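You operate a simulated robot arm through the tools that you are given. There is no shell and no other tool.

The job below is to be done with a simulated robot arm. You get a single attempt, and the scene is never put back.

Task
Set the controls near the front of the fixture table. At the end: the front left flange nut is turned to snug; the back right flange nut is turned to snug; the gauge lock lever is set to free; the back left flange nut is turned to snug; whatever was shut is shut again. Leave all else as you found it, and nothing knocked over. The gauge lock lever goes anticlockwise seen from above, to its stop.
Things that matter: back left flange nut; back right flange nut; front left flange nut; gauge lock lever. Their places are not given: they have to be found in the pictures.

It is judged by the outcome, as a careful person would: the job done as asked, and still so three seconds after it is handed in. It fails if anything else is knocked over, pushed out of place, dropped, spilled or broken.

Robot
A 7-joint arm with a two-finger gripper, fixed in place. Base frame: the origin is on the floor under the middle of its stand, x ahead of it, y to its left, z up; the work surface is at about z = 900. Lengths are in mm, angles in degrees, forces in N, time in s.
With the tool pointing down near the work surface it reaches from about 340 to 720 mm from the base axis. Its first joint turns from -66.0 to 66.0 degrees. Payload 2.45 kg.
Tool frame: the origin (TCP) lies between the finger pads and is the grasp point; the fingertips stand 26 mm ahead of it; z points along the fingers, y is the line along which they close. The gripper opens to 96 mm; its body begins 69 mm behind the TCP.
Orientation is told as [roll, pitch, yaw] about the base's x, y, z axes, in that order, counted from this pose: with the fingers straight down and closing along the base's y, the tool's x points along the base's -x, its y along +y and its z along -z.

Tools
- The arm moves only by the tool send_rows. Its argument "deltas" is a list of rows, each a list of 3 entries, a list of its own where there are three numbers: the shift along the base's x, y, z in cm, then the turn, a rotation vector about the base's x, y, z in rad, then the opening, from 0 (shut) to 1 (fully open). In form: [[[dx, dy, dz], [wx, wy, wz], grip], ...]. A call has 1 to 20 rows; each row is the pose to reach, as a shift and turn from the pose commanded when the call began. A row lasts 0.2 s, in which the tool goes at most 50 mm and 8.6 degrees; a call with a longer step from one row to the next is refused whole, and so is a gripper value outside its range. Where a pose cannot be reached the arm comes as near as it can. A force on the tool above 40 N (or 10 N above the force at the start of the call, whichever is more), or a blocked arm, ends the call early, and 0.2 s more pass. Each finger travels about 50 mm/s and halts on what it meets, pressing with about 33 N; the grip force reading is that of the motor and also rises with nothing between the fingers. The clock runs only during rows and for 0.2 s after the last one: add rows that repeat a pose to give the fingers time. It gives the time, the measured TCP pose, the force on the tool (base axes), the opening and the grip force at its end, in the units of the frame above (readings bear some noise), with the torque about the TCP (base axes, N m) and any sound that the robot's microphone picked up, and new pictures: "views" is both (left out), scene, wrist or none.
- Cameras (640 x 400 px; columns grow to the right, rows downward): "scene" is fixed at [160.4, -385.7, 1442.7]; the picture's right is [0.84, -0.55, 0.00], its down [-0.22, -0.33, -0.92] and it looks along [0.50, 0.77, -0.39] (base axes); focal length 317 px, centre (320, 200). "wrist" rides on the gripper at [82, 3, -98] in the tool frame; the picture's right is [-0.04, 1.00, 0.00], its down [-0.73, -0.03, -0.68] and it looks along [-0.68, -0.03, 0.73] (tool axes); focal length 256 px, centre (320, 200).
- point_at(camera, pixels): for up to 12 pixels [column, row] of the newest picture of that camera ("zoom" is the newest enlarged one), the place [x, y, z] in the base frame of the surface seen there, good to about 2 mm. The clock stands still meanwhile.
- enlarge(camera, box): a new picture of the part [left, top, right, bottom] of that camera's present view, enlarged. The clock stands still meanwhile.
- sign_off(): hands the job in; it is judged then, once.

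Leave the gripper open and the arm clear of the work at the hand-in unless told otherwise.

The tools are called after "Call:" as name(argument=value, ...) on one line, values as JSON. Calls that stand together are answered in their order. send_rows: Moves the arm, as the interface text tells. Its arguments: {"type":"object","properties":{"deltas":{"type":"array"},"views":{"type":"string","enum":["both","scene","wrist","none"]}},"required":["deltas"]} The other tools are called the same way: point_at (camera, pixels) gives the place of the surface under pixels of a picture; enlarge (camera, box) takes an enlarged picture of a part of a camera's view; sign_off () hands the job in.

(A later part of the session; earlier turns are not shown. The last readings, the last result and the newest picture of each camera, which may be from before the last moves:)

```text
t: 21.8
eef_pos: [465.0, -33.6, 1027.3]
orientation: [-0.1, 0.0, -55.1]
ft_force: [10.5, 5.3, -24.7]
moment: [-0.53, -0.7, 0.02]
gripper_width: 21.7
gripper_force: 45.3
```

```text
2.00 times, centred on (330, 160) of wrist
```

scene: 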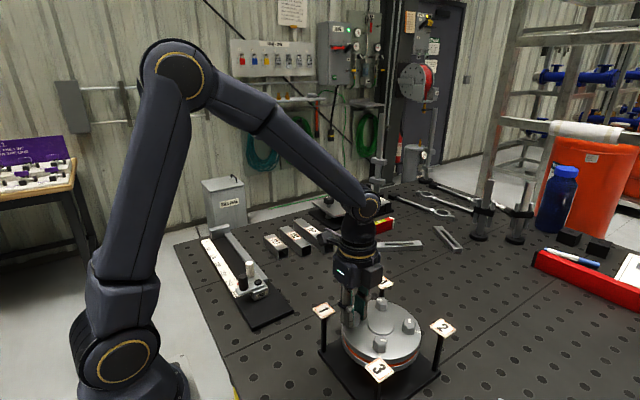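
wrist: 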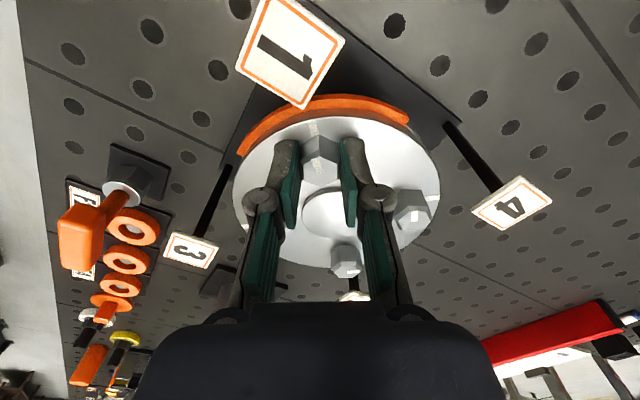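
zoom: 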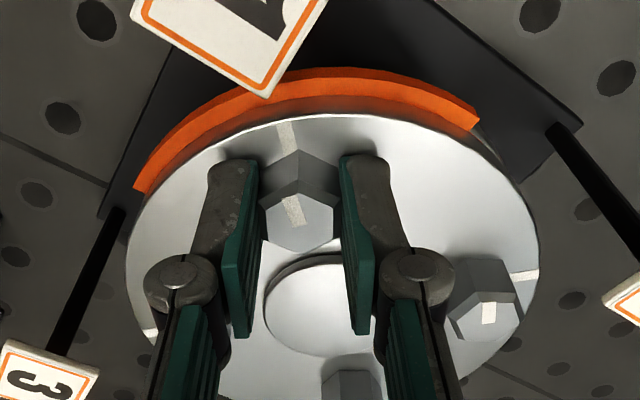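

The gasket is visibly being squeezed out on the side of tag 1 as that nut comes up snug. The tags suggest a crosswise order (1, then 2 opposite, then … 4), so the opposite nut is next; I'll watch whether it draws back. First the last ~7° on nut 1 (its mark still at ~141° against 134° for the flange mark), lowering 0.5 mm to ease the z force.

Call:
send_rows(deltas=[[[0, 0, -0.05], [0, 0, 0], 0], [[0, 0, -0.05], [0, 0, -0.05], 0], [[0, 0, -0.05], [0, 0, -0.1], 0], [[0, 0, -0.05], [0, 0, -0.12], 0], [[0, 0, -0.05], [0, 0, -0.12], 0]], views="wrist")

Call:
enlarge(camera="wrist", box=[200, 60, 460, 260])

```text
t: 23.0
eef_pos: [465.0, -35.2, 1027.5]
orientation: [-0.1, -0.2, -61.9]
ft_force: [5.7, -4.6, -14.2]
moment: [-0.2, -0.05, 0.83]
gripper_width: 22.3
gripper_force: 45.3
```

wrist: 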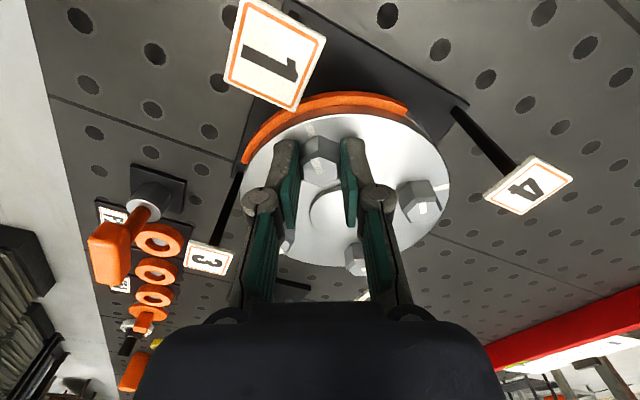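

```text
2.00 times, centred on (330, 160) of wrist
```

zoom: 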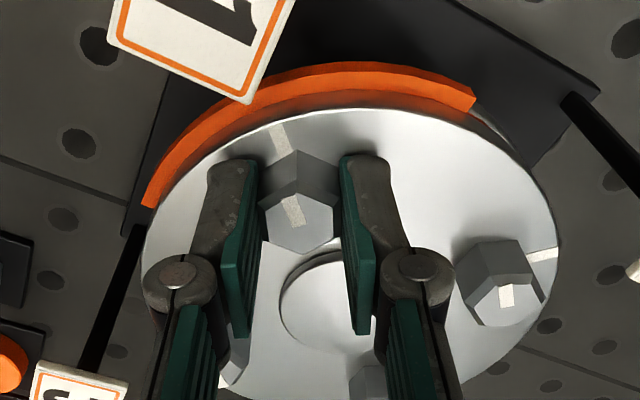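

The torque about z jumped to +0.83 N m: the nut is at its stop and the marks line up. I'll release nut 1, rise, and move above nut 2 (535.4, -105) at yaw -30°.

Call:
send_rows(deltas=[[[0, 0, 0], [0, 0, 0.02], 0.35], [[0, 0, 0], [0, 0, 0.02], 0.35], [[0, 0, 0], [0, 0, 0.02], 0.35], [[0, 0, 2.0], [0, 0, 0.02], 0.35], [[0, 0, 4.5], [0, 0, 0.02], 0.35], [[1.4, -1.4, 4.5], [0, 0, 0.1267], 0.4], [[2.8, -2.8, 4.5], [0, 0, 0.2367], 0.45], [[4.2, -4.2, 4.5], [0, 0, 0.3467], 0.48], [[5.6, -5.6, 4.5], [0, 0, 0.4567], 0.48], [[7.04, -7.0, 4.5], [0, 0, 0.5567], 0.48], [[7.04, -7.0, 4.5], [0, 0, 0.5567], 0.48], [[7.04, -7.0, 4.5], [0, 0, 0.5567], 0.48]])

Call:
enlarge(camera="scene", box=[300, 265, 470, 400])

Call:
enlarge(camera="wrist", box=[200, 50, 440, 230])

```text
t: 25.6
eef_pos: [533.9, -104.0, 1074.0]
orientation: [0.1, 0.0, -30.0]
ft_force: [0.8, -0.4, -0.6]
moment: [-0.01, 0.02, 0.06]
gripper_width: 46.3
gripper_force: 0.0
```

scene: 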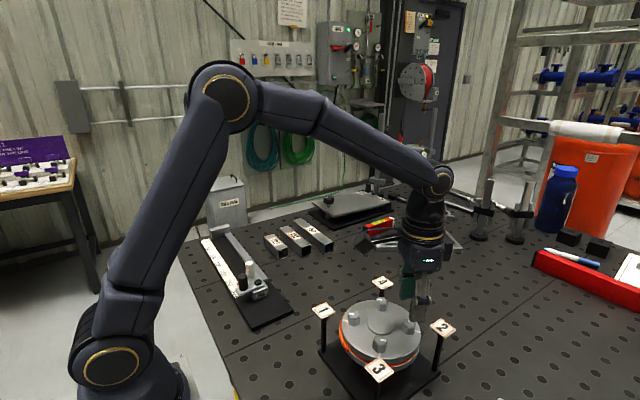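
wrist: 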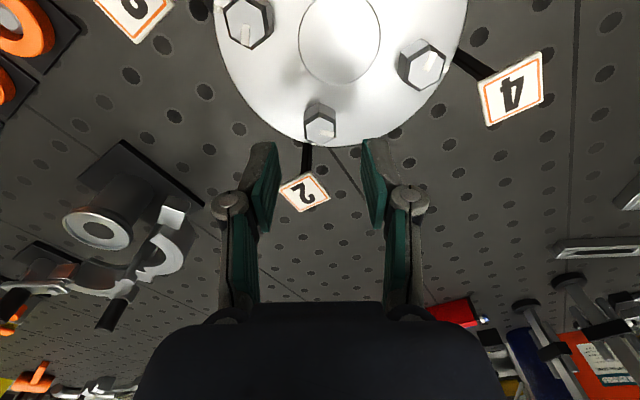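

```text
2.96 times, centred on (385, 332) of scene
```

zoom: 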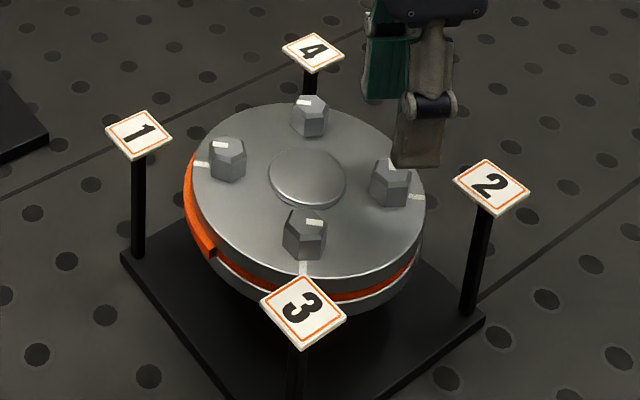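

```text
2.22 times, centred on (320, 140) of wrist
```

zoom: 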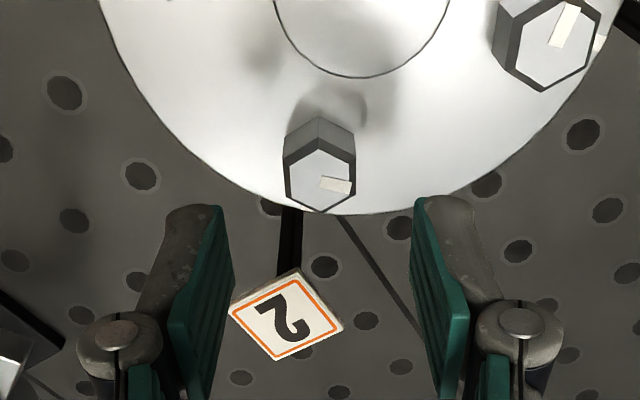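

Nut 2 is centred at wrist (319.5,130), right where it should be for the grasp. The gasket bulge at side 1 remains for now. I'll lower 46 mm and grip nut 2.

Call:
send_rows(deltas=[[[0, 0, -1.5], [0, 0, 0], 0.48], [[0, 0, -3.0], [0, 0, 0], 0.48], [[0, 0, -4.0], [0, 0, 0], 0.48], [[0, 0, -4.5], [0, 0, 0], 0.48], [[0, 0, -4.5], [0, 0, 0], 0.48]], views="wrist")

Call:
enlarge(camera="wrist", box=[240, 110, 400, 230])

```text
t: 26.8
eef_pos: [534.1, -104.4, 1027.9]
orientation: [0.0, 0.0, -29.9]
ft_force: [0.9, -1.0, -0.1]
moment: [0.02, 0.04, -0.03]
gripper_width: 46.2
gripper_force: 0.1
```

wrist: 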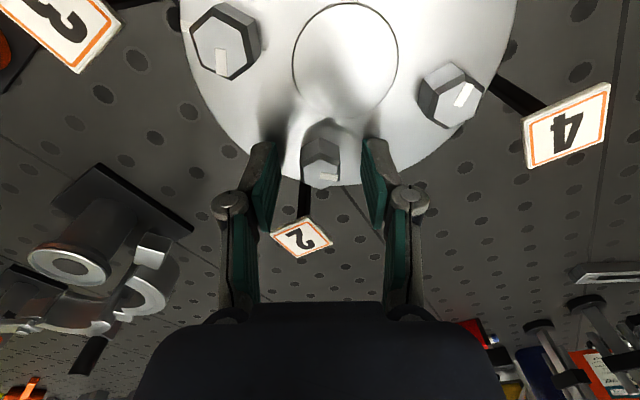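

```text
3.33 times, centred on (320, 170) of wrist
```

zoom: 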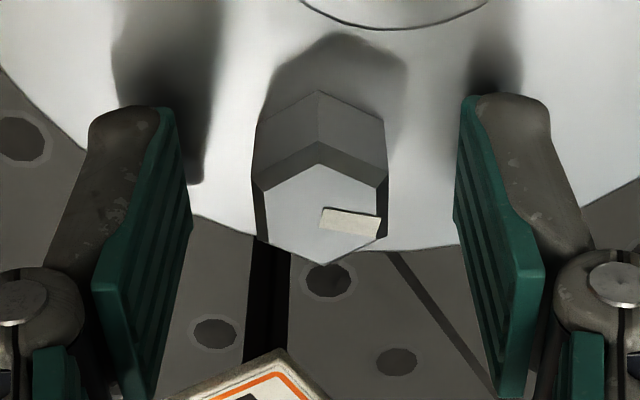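

Nut 2 is centred between the pads (zoom (320,215)). I close on it and turn 25° clockwise first.

Call:
send_rows(deltas=[[[0, 0, 0], [0, 0, 0], 0.3], [[0, 0, 0], [0, 0, 0], 0.1], [[0, 0, 0], [0, 0, 0], 0.0], [[0, 0, 0], [0, 0, 0], 0.0], [[0, 0, 0], [0, 0, 0], 0.0]], views="none")

Call:
send_rows(deltas=[[[0, 0, 0], [0, 0, -0.0873], 0], [[0, 0, 0], [0, 0, -0.1745], 0], [[0, 0, 0], [0, 0, -0.2618], 0], [[0, 0, 0], [0, 0, -0.3491], 0], [[0, 0, 0], [0, 0, -0.4363], 0], [[0, 0, 0], [0, 0, -0.4363], 0]], views="wrist")

Call:
enlarge(camera="scene", box=[300, 265, 470, 400])

```text
t: 28.0
eef_pos: [533.2, -105.8, 1027.6]
orientation: [0.0, 0.0, -30.0]
ft_force: [0.6, 0.7, -1.0]
moment: [-0.01, -0.08, 0.0]
gripper_width: 21.6
gripper_force: 45.3
```

```text
t: 29.4
eef_pos: [534.8, -103.5, 1027.7]
orientation: [-0.1, 0.2, -55.1]
ft_force: [-2.7, 8.9, -11.2]
moment: [-0.29, -0.29, 0.02]
gripper_width: 21.6
gripper_force: 44.9
```

wrist: 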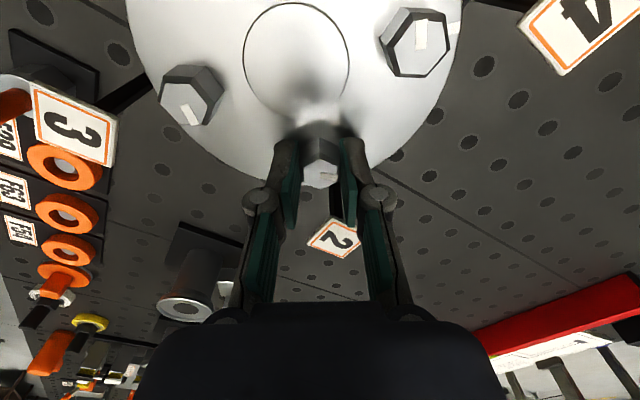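

```text
2.96 times, centred on (385, 332) of scene
```

zoom: 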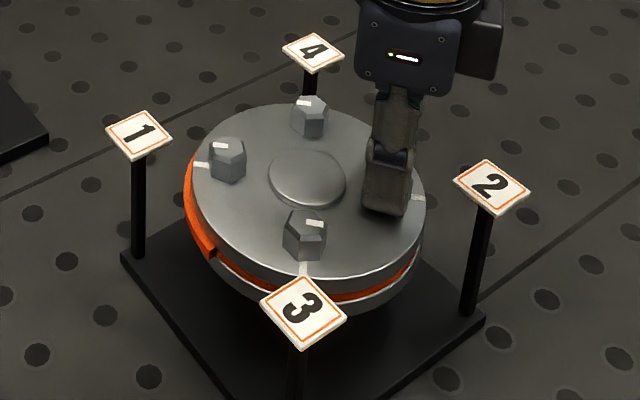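

Nut 2 follows with small forces. I turn another 30° to yaw -85°.

Call:
send_rows(deltas=[[[0, 0.02, -0.03], [0, 0, -0.0873], 0], [[0, 0.02, -0.03], [0, 0, -0.1745], 0], [[0, 0.02, -0.03], [0, 0, -0.2618], 0], [[0, 0.02, -0.03], [0, 0, -0.3491], 0], [[0, 0.02, -0.03], [0, 0, -0.4363], 0], [[0, 0.02, -0.03], [0, 0, -0.5236], 0], [[0, 0.02, -0.03], [0, 0, -0.5236], 0]], views="both")

Call:
enlarge(camera="wrist", box=[240, 110, 400, 230])

```text
t: 31.0
eef_pos: [534.5, -104.6, 1028.1]
orientation: [0.1, 0.0, -85.1]
ft_force: [16.3, 11.3, -31.2]
moment: [0.32, -0.3, 0.09]
gripper_width: 22.0
gripper_force: 45.0
```

scene: 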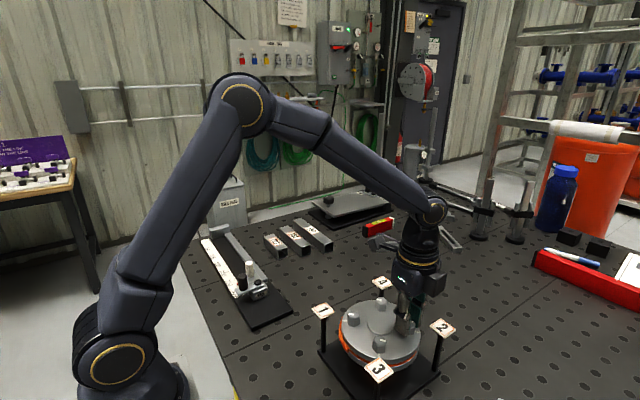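
wrist: 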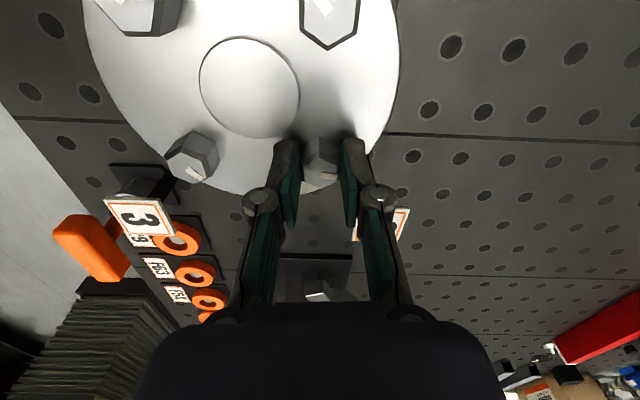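

```text
3.33 times, centred on (320, 170) of wrist
```

zoom: 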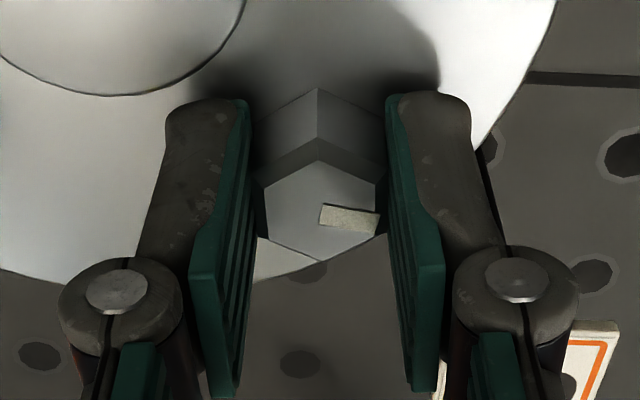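

55° done on nut 2. I release, rise 40 mm, turn the gripper back to yaw -25° and lower again.

Call:
send_rows(deltas=[[[0, 0, 0], [0, 0, 0], 0.35], [[0, 0, 0], [0, 0, 0], 0.35], [[0, 0, 0], [0, 0, 0], 0.35], [[0, 0, 1.5], [0, 0, 0], 0.35], [[0, 0, 4.0], [0, 0, 0], 0.35], [[0, 0, 4.0], [0, 0, 0.1309], 0.4], [[0, 0, 4.0], [0, 0, 0.2618], 0.45], [[0, 0, 4.0], [0, 0, 0.3927], 0.48], [[0, 0, 4.0], [0, 0, 0.5236], 0.48], [[0, 0, 4.0], [0, 0, 0.6545], 0.48], [[0, 0, 4.0], [0, 0, 0.7854], 0.48], [[0, 0, 4.0], [0, 0, 0.9163], 0.48], [[0, 0, 4.0], [0, 0, 1.0472], 0.48], [[0, 0, 4.0], [0, 0, 1.0472], 0.48]], views="wrist")

Call:
enlarge(camera="wrist", box=[260, 90, 380, 180])

```text
t: 34.0
eef_pos: [534.2, -104.7, 1066.6]
orientation: [0.0, 0.0, -25.0]
ft_force: [-0.1, 0.3, 0.3]
moment: [-0.01, 0.01, 0.03]
gripper_width: 45.9
gripper_force: 0.1
```

wrist: 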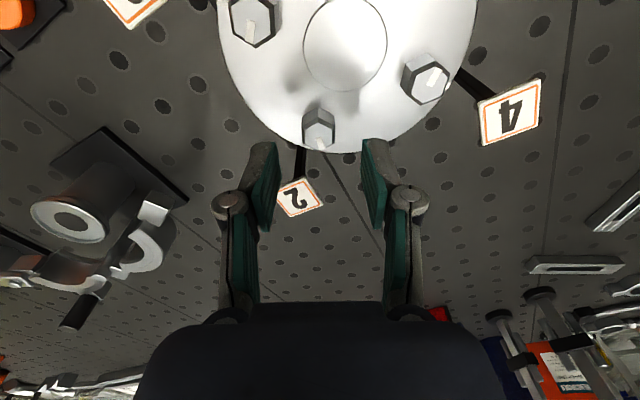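

```text
4.44 times, centred on (320, 135) of wrist
```

zoom: 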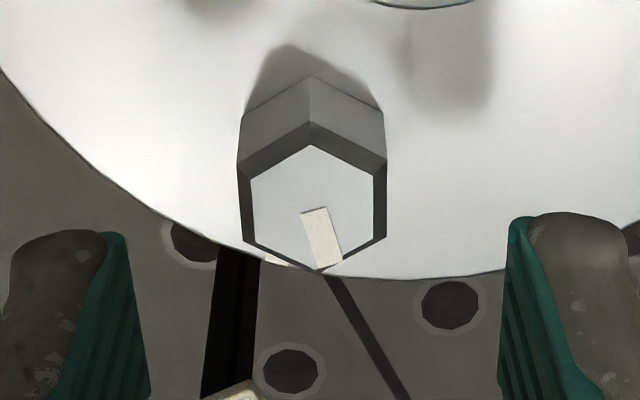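

Nut sits ~1 mm left of centre. I shift by (-0.4,-0.9) mm, lower, grip, and turn 30° clockwise.

Call:
send_rows(deltas=[[[-0.04, -0.09, -1.5], [0, 0, 0], 0.48], [[-0.04, -0.09, -3.0], [0, 0, 0], 0.48], [[-0.04, -0.09, -3.85], [0, 0, 0], 0.48], [[-0.04, -0.09, -3.85], [0, 0, 0], 0.48], [[-0.04, -0.09, -3.85], [0, 0, 0], 0.3], [[-0.04, -0.09, -3.85], [0, 0, 0], 0.1], [[-0.04, -0.09, -3.85], [0, 0, 0], 0.0], [[-0.04, -0.09, -3.85], [0, 0, 0], 0.0], [[-0.04, -0.09, -3.85], [0, 0, 0], 0.0]], views="wrist")

Call:
send_rows(deltas=[[[0, 0, 0], [0, 0, -0.0873], 0], [[0, 0, 0], [0, 0, -0.1745], 0], [[0, 0, 0], [0, 0, -0.2618], 0], [[0, 0, 0], [0, 0, -0.3491], 0], [[0, 0, 0], [0, 0, -0.4363], 0], [[0, 0, 0], [0, 0, -0.4363], 0]], views="wrist")

Call:
enlarge(camera="scene", box=[300, 265, 470, 400])

Call:
enlarge(camera="wrist", box=[240, 110, 400, 230])

```text
t: 36.0
eef_pos: [534.7, -105.6, 1028.5]
orientation: [-0.1, 0.0, -25.1]
ft_force: [-5.4, -10.4, -1.0]
moment: [-0.3, 0.1, 0.0]
gripper_width: 21.6
gripper_force: 45.7
```

wrist: 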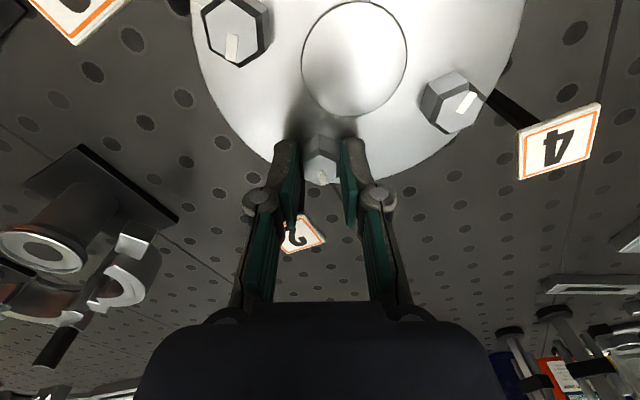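

```text
t: 37.4
eef_pos: [535.6, -105.4, 1028.5]
orientation: [0.0, 0.1, -50.1]
ft_force: [7.1, -13.9, -25.5]
moment: [-0.65, -0.47, 0.04]
gripper_width: 22.0
gripper_force: 45.1
```

wrist: 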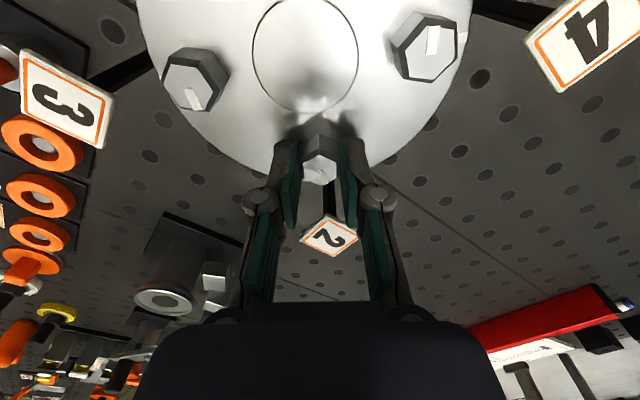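

```text
2.96 times, centred on (385, 332) of scene
```

zoom: 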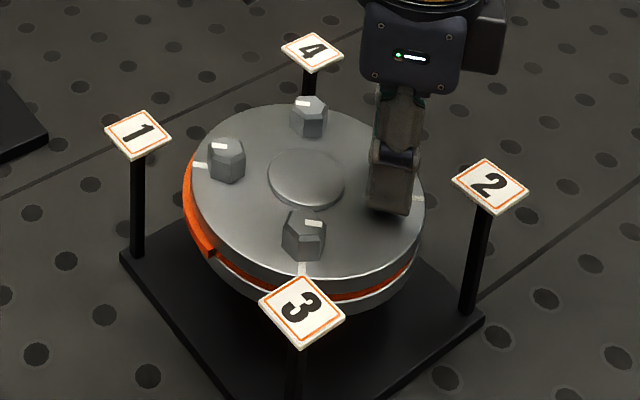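

```text
3.33 times, centred on (320, 170) of wrist
```

zoom: 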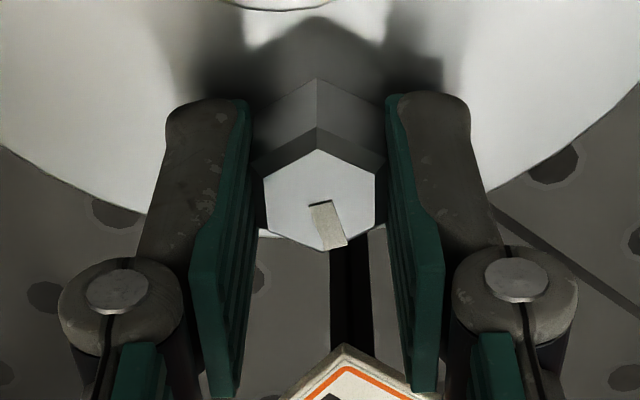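

80° done; no bulge at side 2 visible yet. I turn 6° more with easing of the side and z forces, watching for the torque rise and the gasket.

Call:
send_rows(deltas=[[[0, -0.03, -0.04], [0, 0, 0], 0], [[0, -0.03, -0.04], [0, 0, -0.0524], 0], [[0, -0.03, -0.04], [0, 0, -0.1047], 0], [[0, -0.03, -0.04], [0, 0, -0.1047], 0]], views="wrist")

Call:
enlarge(camera="scene", box=[300, 265, 470, 400])

Call:
enlarge(camera="wrist", box=[200, 60, 460, 260])

```text
t: 38.4
eef_pos: [535.4, -105.4, 1028.7]
orientation: [0.0, 0.0, -56.0]
ft_force: [7.5, -7.5, -17.8]
moment: [-0.28, -0.27, 0.04]
gripper_width: 21.9
gripper_force: 45.0
```

wrist: 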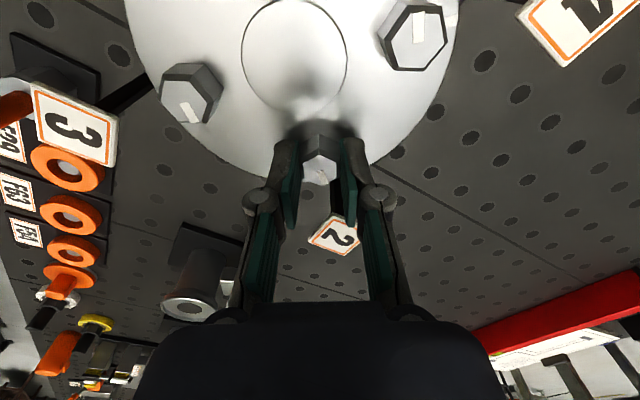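

```text
2.96 times, centred on (385, 332) of scene
```

zoom: 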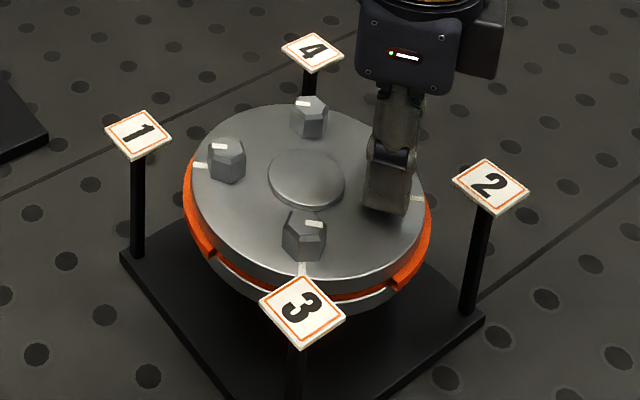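

```text
2.00 times, centred on (330, 160) of wrist
```

zoom: 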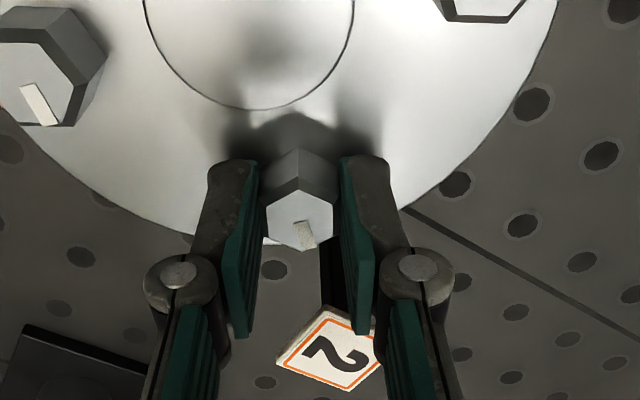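

A bulge has now also appeared at side 2 at about the same angle, so it seems to go with each nut coming up snug. Before finishing, a cheap check: I ease nut 2 back 12° to see whether the gasket lip follows the nut (reversible) or stays.

Call:
send_rows(deltas=[[[0, 0, 0], [0, 0, 0.07], 0], [[0, 0, 0], [0, 0, 0.14], 0], [[0, 0, 0], [0, 0, 0.21], 0], [[0, 0, 0], [0, 0, 0.21], 0]], views="scene")

Call:
enlarge(camera="scene", box=[300, 265, 470, 400])

```text
t: 39.4
eef_pos: [535.7, -104.7, 1028.4]
orientation: [0.1, 0.0, -43.8]
ft_force: [15.1, -1.5, -24.4]
moment: [-0.55, -0.76, 0.05]
gripper_width: 21.8
gripper_force: 44.6
```

scene: 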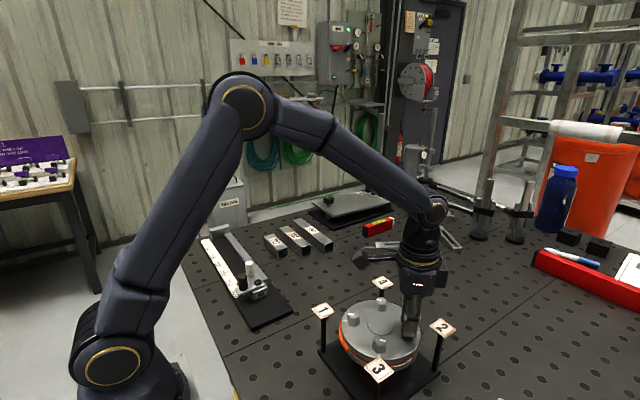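

```text
2.96 times, centred on (385, 332) of scene
```

zoom: 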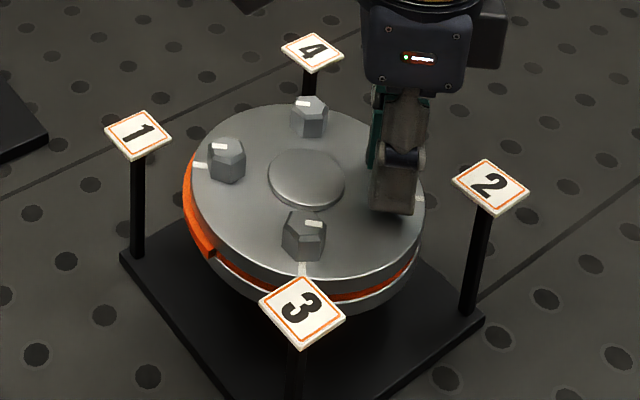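

The lip went back in when the nut was eased, so it simply follows a nut being snug and is not damage. I turn nut 2 back up and on to its stop (12° + up to 6°).

Call:
send_rows(deltas=[[[0.03, 0, -0.04], [0, 0, -0.07], 0], [[0.03, 0, -0.04], [0, 0, -0.14], 0], [[0.03, 0, -0.04], [0, 0, -0.21], 0], [[0.03, 0, -0.04], [0, 0, -0.25], 0], [[0.03, 0, -0.04], [0, 0, -0.29], 0], [[0.03, 0, -0.04], [0, 0, -0.29], 0]], views="wrist")

Call:
enlarge(camera="wrist", box=[240, 110, 400, 230])

```text
t: 40.8
eef_pos: [535.0, -104.8, 1028.7]
orientation: [0.1, 0.0, -60.5]
ft_force: [10.1, 2.9, -13.2]
moment: [-0.07, -0.21, 0.48]
gripper_width: 21.7
gripper_force: 45.5
```

wrist: 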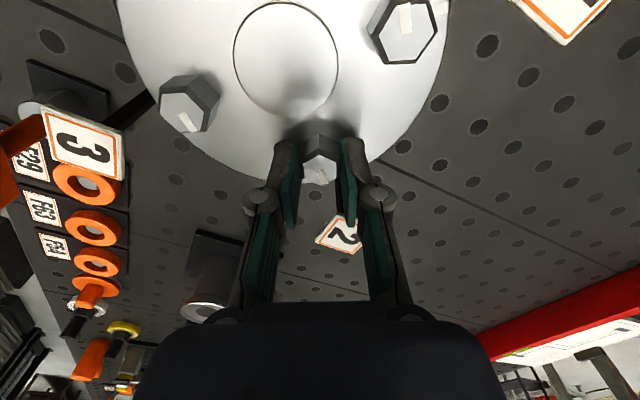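

```text
3.33 times, centred on (320, 170) of wrist
```

zoom: 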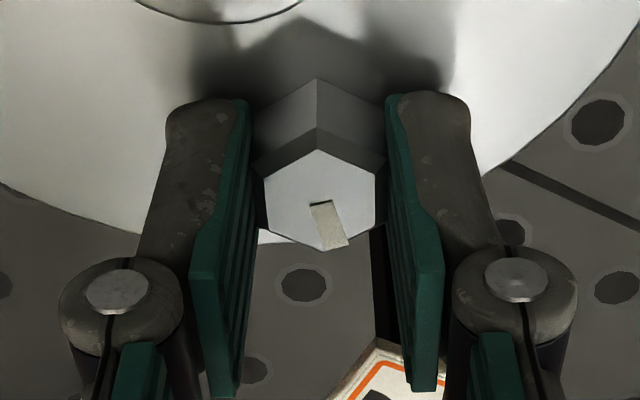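

Torque rose to 0.48 N m at about 90° of turn, so nut 2 is at its stop. I ease off, release, rise, and go above nut 4 (535.2, -34.4) while yawing to +30°.

Call:
send_rows(deltas=[[[0, 0, 0], [0, 0, 0.015], 0.35], [[0, 0, 0], [0, 0, 0.015], 0.35], [[0, 0, 0], [0, 0, 0.015], 0.35], [[0, 0, 2.0], [0, 0, 0.015], 0.35], [[0, 0, 4.5], [0, 0, 0.015], 0.35], [[0, 0.6, 4.5], [0, 0, 0.15], 0.4], [[0, 1.2, 4.5], [0, 0, 0.28], 0.45], [[0, 1.8, 4.5], [0, 0, 0.41], 0.48], [[0, 2.4, 4.5], [0, 0, 0.54], 0.48], [[0, 3.0, 4.5], [0, 0, 0.67], 0.48], [[0, 3.6, 4.5], [0, 0, 0.8], 0.48], [[0, 4.2, 4.5], [0, 0, 0.93], 0.48], [[0, 4.8, 4.5], [0, 0, 1.06], 0.48], [[0, 5.4, 4.5], [0, 0, 1.19], 0.48], [[0, 6.0, 4.5], [0, 0, 1.32], 0.48], [[0, 6.6, 4.5], [0, 0, 1.45], 0.48], [[0, 7.04, 4.5], [0, 0, 1.575], 0.48], [[0, 7.04, 4.5], [0, 0, 1.575], 0.48], [[0, 7.04, 4.5], [0, 0, 1.575], 0.48]])

Call:
enlarge(camera="scene", box=[300, 265, 470, 400])

Call:
enlarge(camera="wrist", box=[260, 90, 380, 180])

```text
t: 44.8
eef_pos: [535.3, -34.6, 1075.1]
orientation: [-0.1, 0.0, 29.6]
ft_force: [-0.2, 0.3, -0.8]
moment: [0.01, -0.01, 0.0]
gripper_width: 46.2
gripper_force: 0.1
```

scene: 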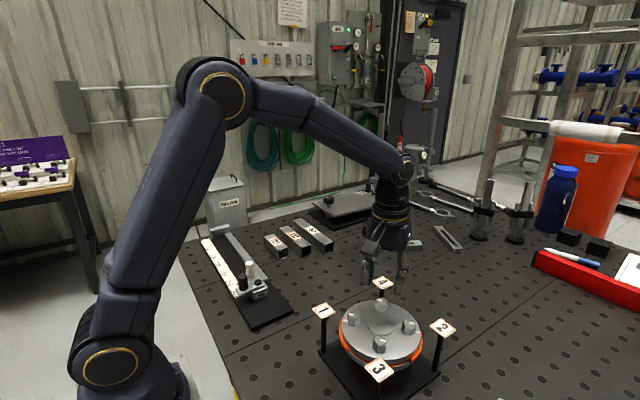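
wrist: 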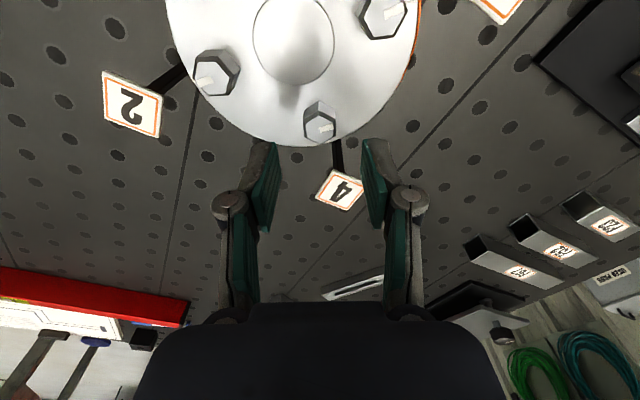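

```text
2.96 times, centred on (385, 332) of scene
```

zoom: 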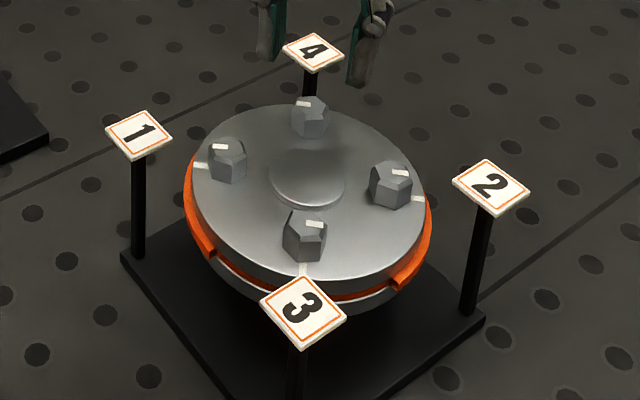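

```text
4.44 times, centred on (320, 135) of wrist
```

zoom: 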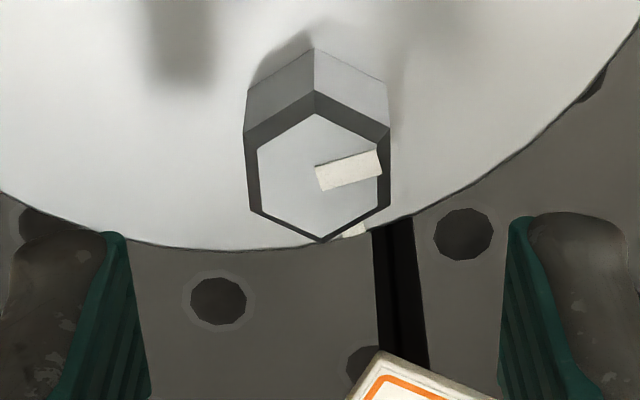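

Nut 4 is centred (wrist (319.8,130)) with flats facing the pads. I lower 46.5 mm and grip.

Call:
send_rows(deltas=[[[0, 0, -1.5], [0, 0, 0], 0.48], [[0, 0, -3.0], [0, 0, 0], 0.48], [[0, 0, -4.0], [0, 0, 0], 0.48], [[0, 0, -4.65], [0, 0, 0], 0.48], [[0, 0, -4.65], [0, 0, 0], 0.48], [[0, 0, -4.65], [0, 0, 0], 0.3], [[0, 0, -4.65], [0, 0, 0], 0.1], [[0, 0, -4.65], [0, 0, 0], 0], [[0, 0, -4.65], [0, 0, 0], 0], [[0, 0, -4.65], [0, 0, 0], 0]], views="wrist")

Call:
enlarge(camera="wrist", box=[240, 110, 400, 230])

```text
t: 47.0
eef_pos: [535.5, -35.4, 1025.8]
orientation: [-0.1, -0.1, 29.7]
ft_force: [5.0, -8.4, -3.5]
moment: [-0.07, -0.55, -0.03]
gripper_width: 21.6
gripper_force: 44.9
```

wrist: 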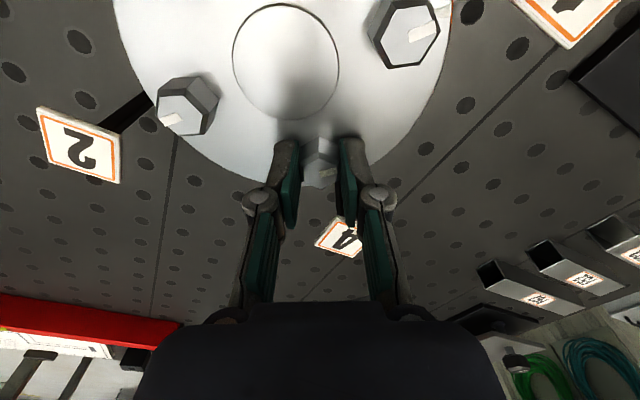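

```text
3.33 times, centred on (320, 170) of wrist
```

zoom: 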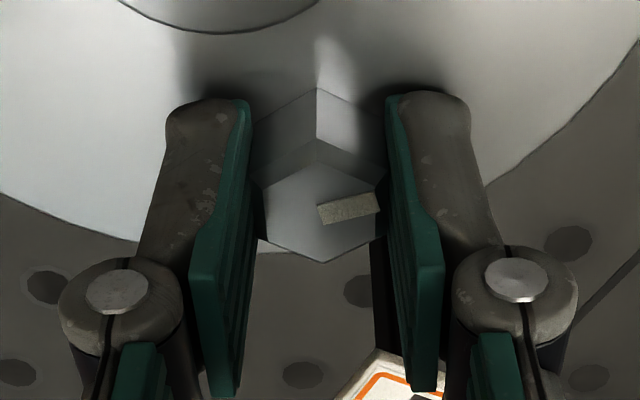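

Gripped (21.6 mm). I turn 30° clockwise to yaw 0, raising 0.5 mm since z reads 1025.8.

Call:
send_rows(deltas=[[[0.01, -0.02, 0.05], [0, 0, -0.0873], 0], [[0.01, -0.02, 0.05], [0, 0, -0.1745], 0], [[0.01, -0.02, 0.05], [0, 0, -0.2618], 0], [[0.01, -0.02, 0.05], [0, 0, -0.3491], 0], [[0.01, -0.02, 0.05], [0, 0, -0.4363], 0], [[0.01, -0.02, 0.05], [0, 0, -0.5236], 0], [[0.01, -0.02, 0.05], [0, 0, -0.5236], 0]], views="wrist")

Call:
enlarge(camera="wrist", box=[240, 110, 400, 230])

```text
t: 48.6
eef_pos: [534.0, -33.9, 1027.1]
orientation: [0.1, 0.2, -0.5]
ft_force: [3.1, -5.3, -32.0]
moment: [-0.09, 0.02, -0.01]
gripper_width: 21.6
gripper_force: 44.8
```

wrist: 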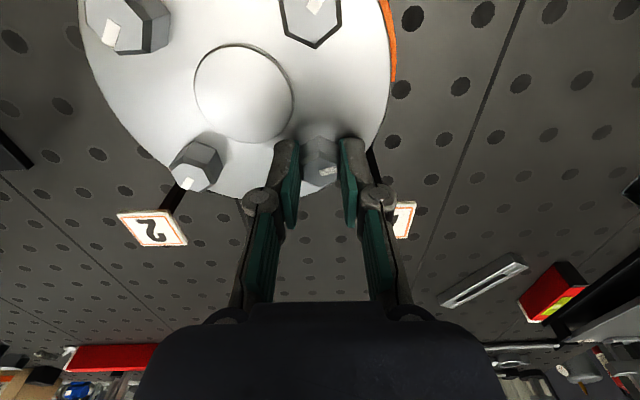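

```text
3.33 times, centred on (320, 170) of wrist
```

zoom: 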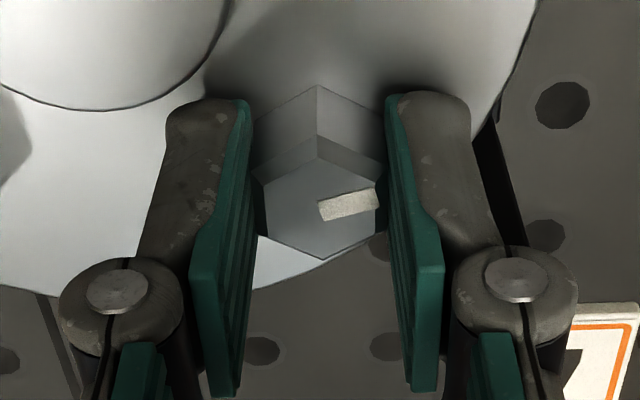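

30° done on nut 4. I release, rise 40 mm, yaw back to +60°, and check alignment.

Call:
send_rows(deltas=[[[0, 0, 0], [0, 0, 0], 0.35], [[0, 0, 0], [0, 0, 0], 0.35], [[0, 0, 0], [0, 0, 0], 0.35], [[0, 0, 1.5], [0, 0, 0], 0.35], [[0, 0, 4.0], [0, 0, 0], 0.35], [[0, 0, 4.0], [0, 0, 0.1309], 0.4], [[0, 0, 4.0], [0, 0, 0.2618], 0.45], [[0, 0, 4.0], [0, 0, 0.3927], 0.48], [[0, 0, 4.0], [0, 0, 0.5236], 0.48], [[0, 0, 4.0], [0, 0, 0.6545], 0.48], [[0, 0, 4.0], [0, 0, 0.7854], 0.48], [[0, 0, 4.0], [0, 0, 0.9163], 0.48], [[0, 0, 4.0], [0, 0, 1.0472], 0.48], [[0, 0, 4.0], [0, 0, 1.0472], 0.48]], views="wrist")

Call:
enlarge(camera="wrist", box=[260, 90, 380, 180])

```text
t: 51.6
eef_pos: [535.0, -34.5, 1067.7]
orientation: [0.0, 0.0, 59.8]
ft_force: [-0.4, -0.3, -0.4]
moment: [0.03, 0.01, 0.01]
gripper_width: 46.1
gripper_force: 0.0
```

wrist: 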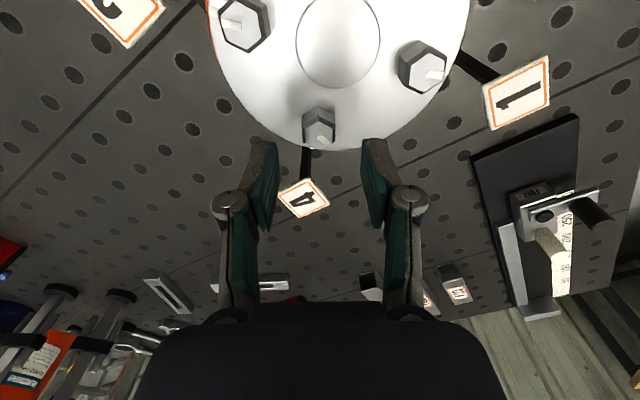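

```text
4.44 times, centred on (320, 135) of wrist
```

zoom: 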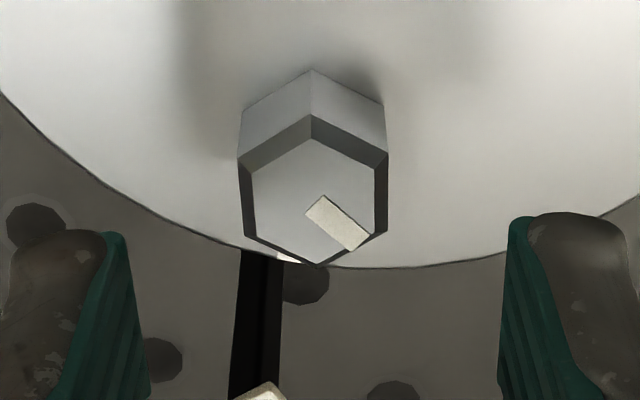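

Nut 4 about 1 mm left of centre. I shift (+0.8,-0.4) mm, lower 39.5 mm, and grip.

Call:
send_rows(deltas=[[[0.08, -0.04, -1.5], [0, 0, 0], 0.48], [[0.08, -0.04, -3.0], [0, 0, 0], 0.48], [[0.08, -0.04, -3.9], [0, 0, 0], 0.48], [[0.08, -0.04, -3.9], [0, 0, 0], 0.48], [[0.08, -0.04, -3.9], [0, 0, 0], 0.3], [[0.08, -0.04, -3.9], [0, 0, 0], 0.1], [[0.08, -0.04, -3.9], [0, 0, 0], 0.0], [[0.08, -0.04, -3.9], [0, 0, 0], 0.0], [[0.08, -0.04, -3.9], [0, 0, 0], 0.0]], views="none")

Call:
send_rows(deltas=[[[0, 0, 0], [0, 0, -0.0873], 0], [[0, 0, 0], [0, 0, -0.1745], 0], [[0, 0, 0], [0, 0, -0.2618], 0], [[0, 0, 0], [0, 0, -0.3491], 0], [[0, 0, 0], [0, 0, -0.4363], 0], [[0, 0, 0], [0, 0, -0.4363], 0]], views="wrist")

Call:
enlarge(camera="wrist", box=[240, 110, 400, 230])

```text
t: 53.6
eef_pos: [534.8, -35.1, 1029.2]
orientation: [0.1, 0.1, 59.7]
ft_force: [-11.6, 5.6, 1.6]
moment: [0.02, 0.38, 0.01]
gripper_width: 22.0
gripper_force: 44.8
```

```text
t: 55.0
eef_pos: [535.2, -35.6, 1027.7]
orientation: [0.0, 0.1, 34.5]
ft_force: [-15.5, 0.1, -2.3]
moment: [-0.03, 0.24, 0.02]
gripper_width: 21.9
gripper_force: 45.0
```

wrist: 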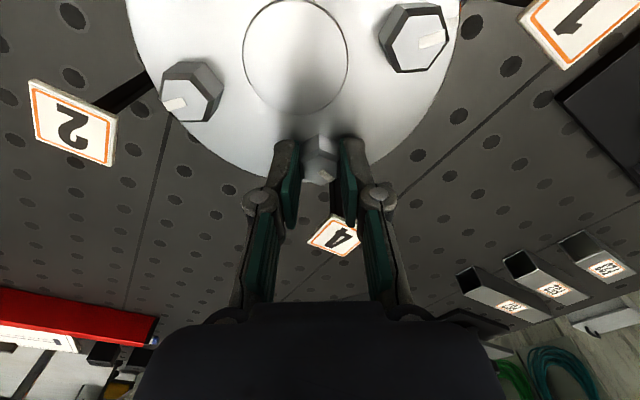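

```text
3.33 times, centred on (320, 170) of wrist
```

zoom: 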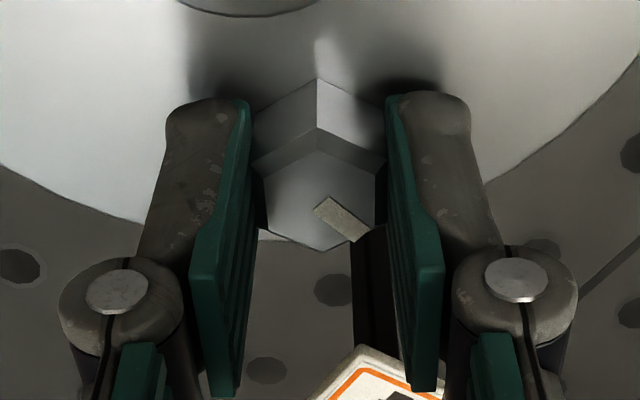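

55° done, x force -15 N. I shift -0.5 mm in x and turn 25° more.

Call:
send_rows(deltas=[[[-0.05, 0, 0], [0, 0, -0.0873], 0], [[-0.05, 0, 0], [0, 0, -0.1745], 0], [[-0.05, 0, 0], [0, 0, -0.2618], 0], [[-0.05, 0, 0], [0, 0, -0.3491], 0], [[-0.05, 0, 0], [0, 0, -0.4363], 0], [[-0.05, 0, 0], [0, 0, -0.4363], 0]], views="both")

Call:
enlarge(camera="scene", box=[300, 265, 470, 400])

Call:
enlarge(camera="wrist", box=[240, 110, 400, 230])

```text
t: 56.4
eef_pos: [535.1, -35.4, 1027.5]
orientation: [0.1, 0.1, 9.6]
ft_force: [-10.2, 13.5, -16.2]
moment: [0.45, -0.21, 0.03]
gripper_width: 21.7
gripper_force: 45.1
```

scene: 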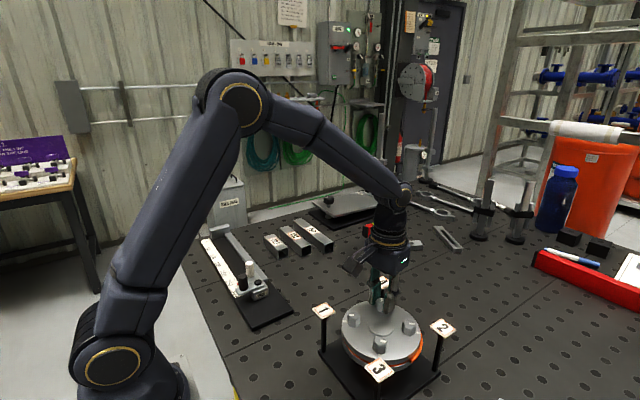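
wrist: 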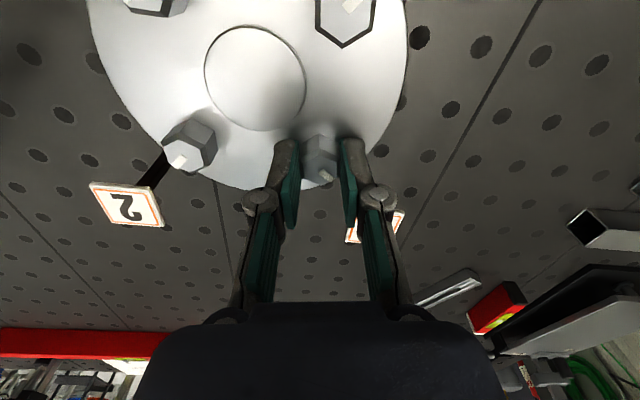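

```text
2.96 times, centred on (385, 332) of scene
```

zoom: 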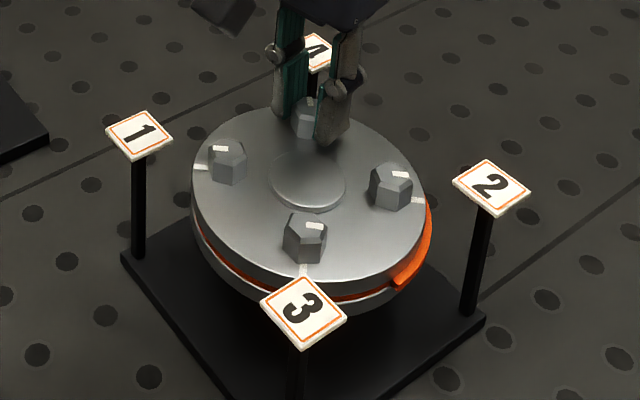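

```text
3.33 times, centred on (320, 170) of wrist
```

zoom: 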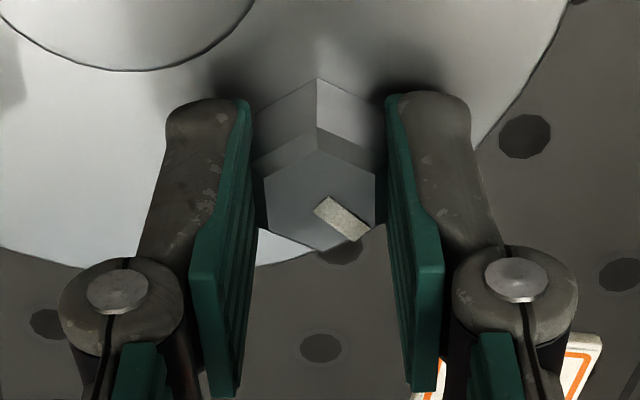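

The gasket lip at side 1 has gone in again while I turned nut 4 (nut 4 at 80°). I need to check whether nut 1 moved; enlarging the flange tightly.

Call:
enlarge(camera="scene", box=[340, 290, 390, 330])

Call:
enlarge(camera="scene", box=[385, 290, 435, 330])

Call:
enlarge(camera="scene", box=[320, 280, 440, 380])

```text
10.00 times, centred on (365, 310) of scene
```

zoom: 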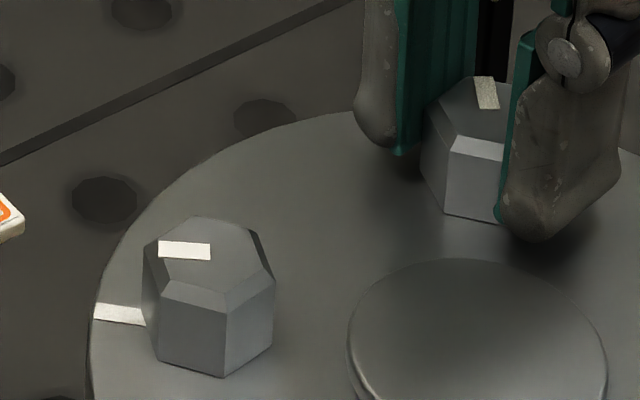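

```text
10.00 times, centred on (410, 310) of scene
```

zoom: 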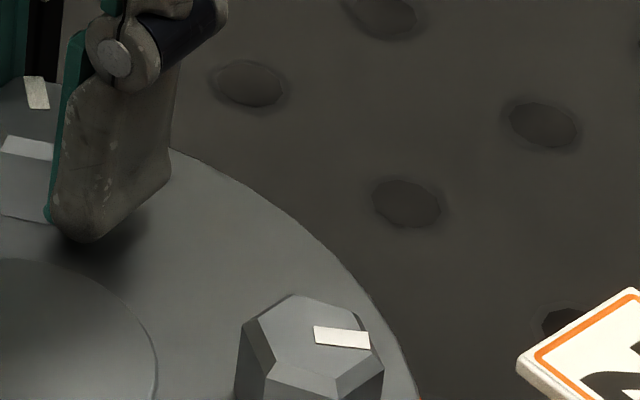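

```text
4.00 times, centred on (380, 330) of scene
```

zoom: 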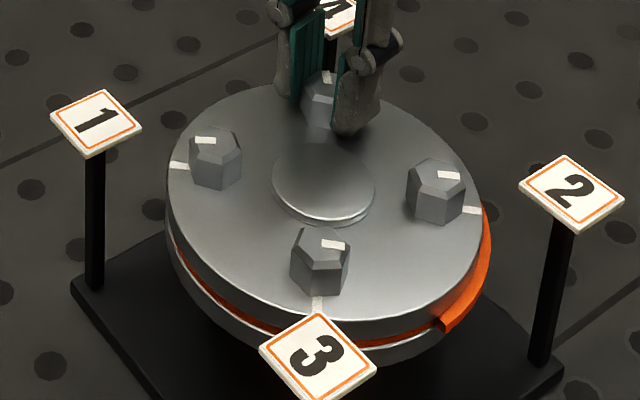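

Nut 1's mark slope suggests it may have slipped back some 5–6° from its flange mark, while nut 2 still lines up. I'll enlarge further on both to be sure.

Call:
enlarge(camera="scene", box=[340, 304, 366, 324])

Call:
enlarge(camera="scene", box=[398, 312, 424, 332])

```text
16.00 times, centred on (353, 314) of scene
```

zoom: 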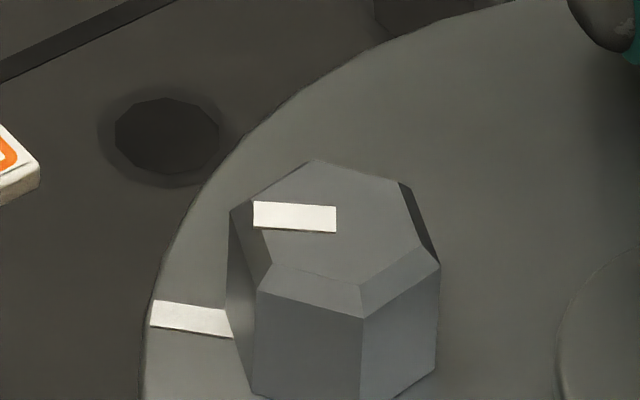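

```text
16.00 times, centred on (411, 322) of scene
```

zoom: 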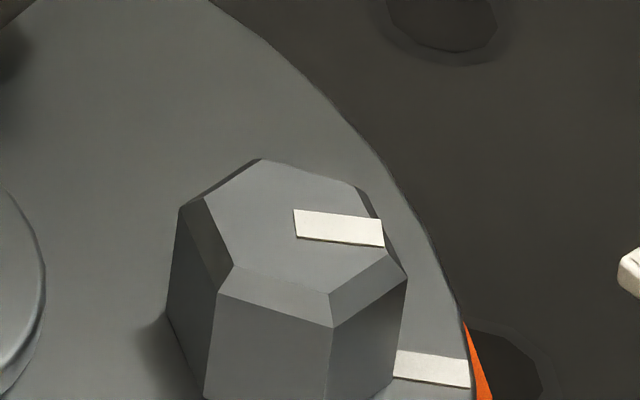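

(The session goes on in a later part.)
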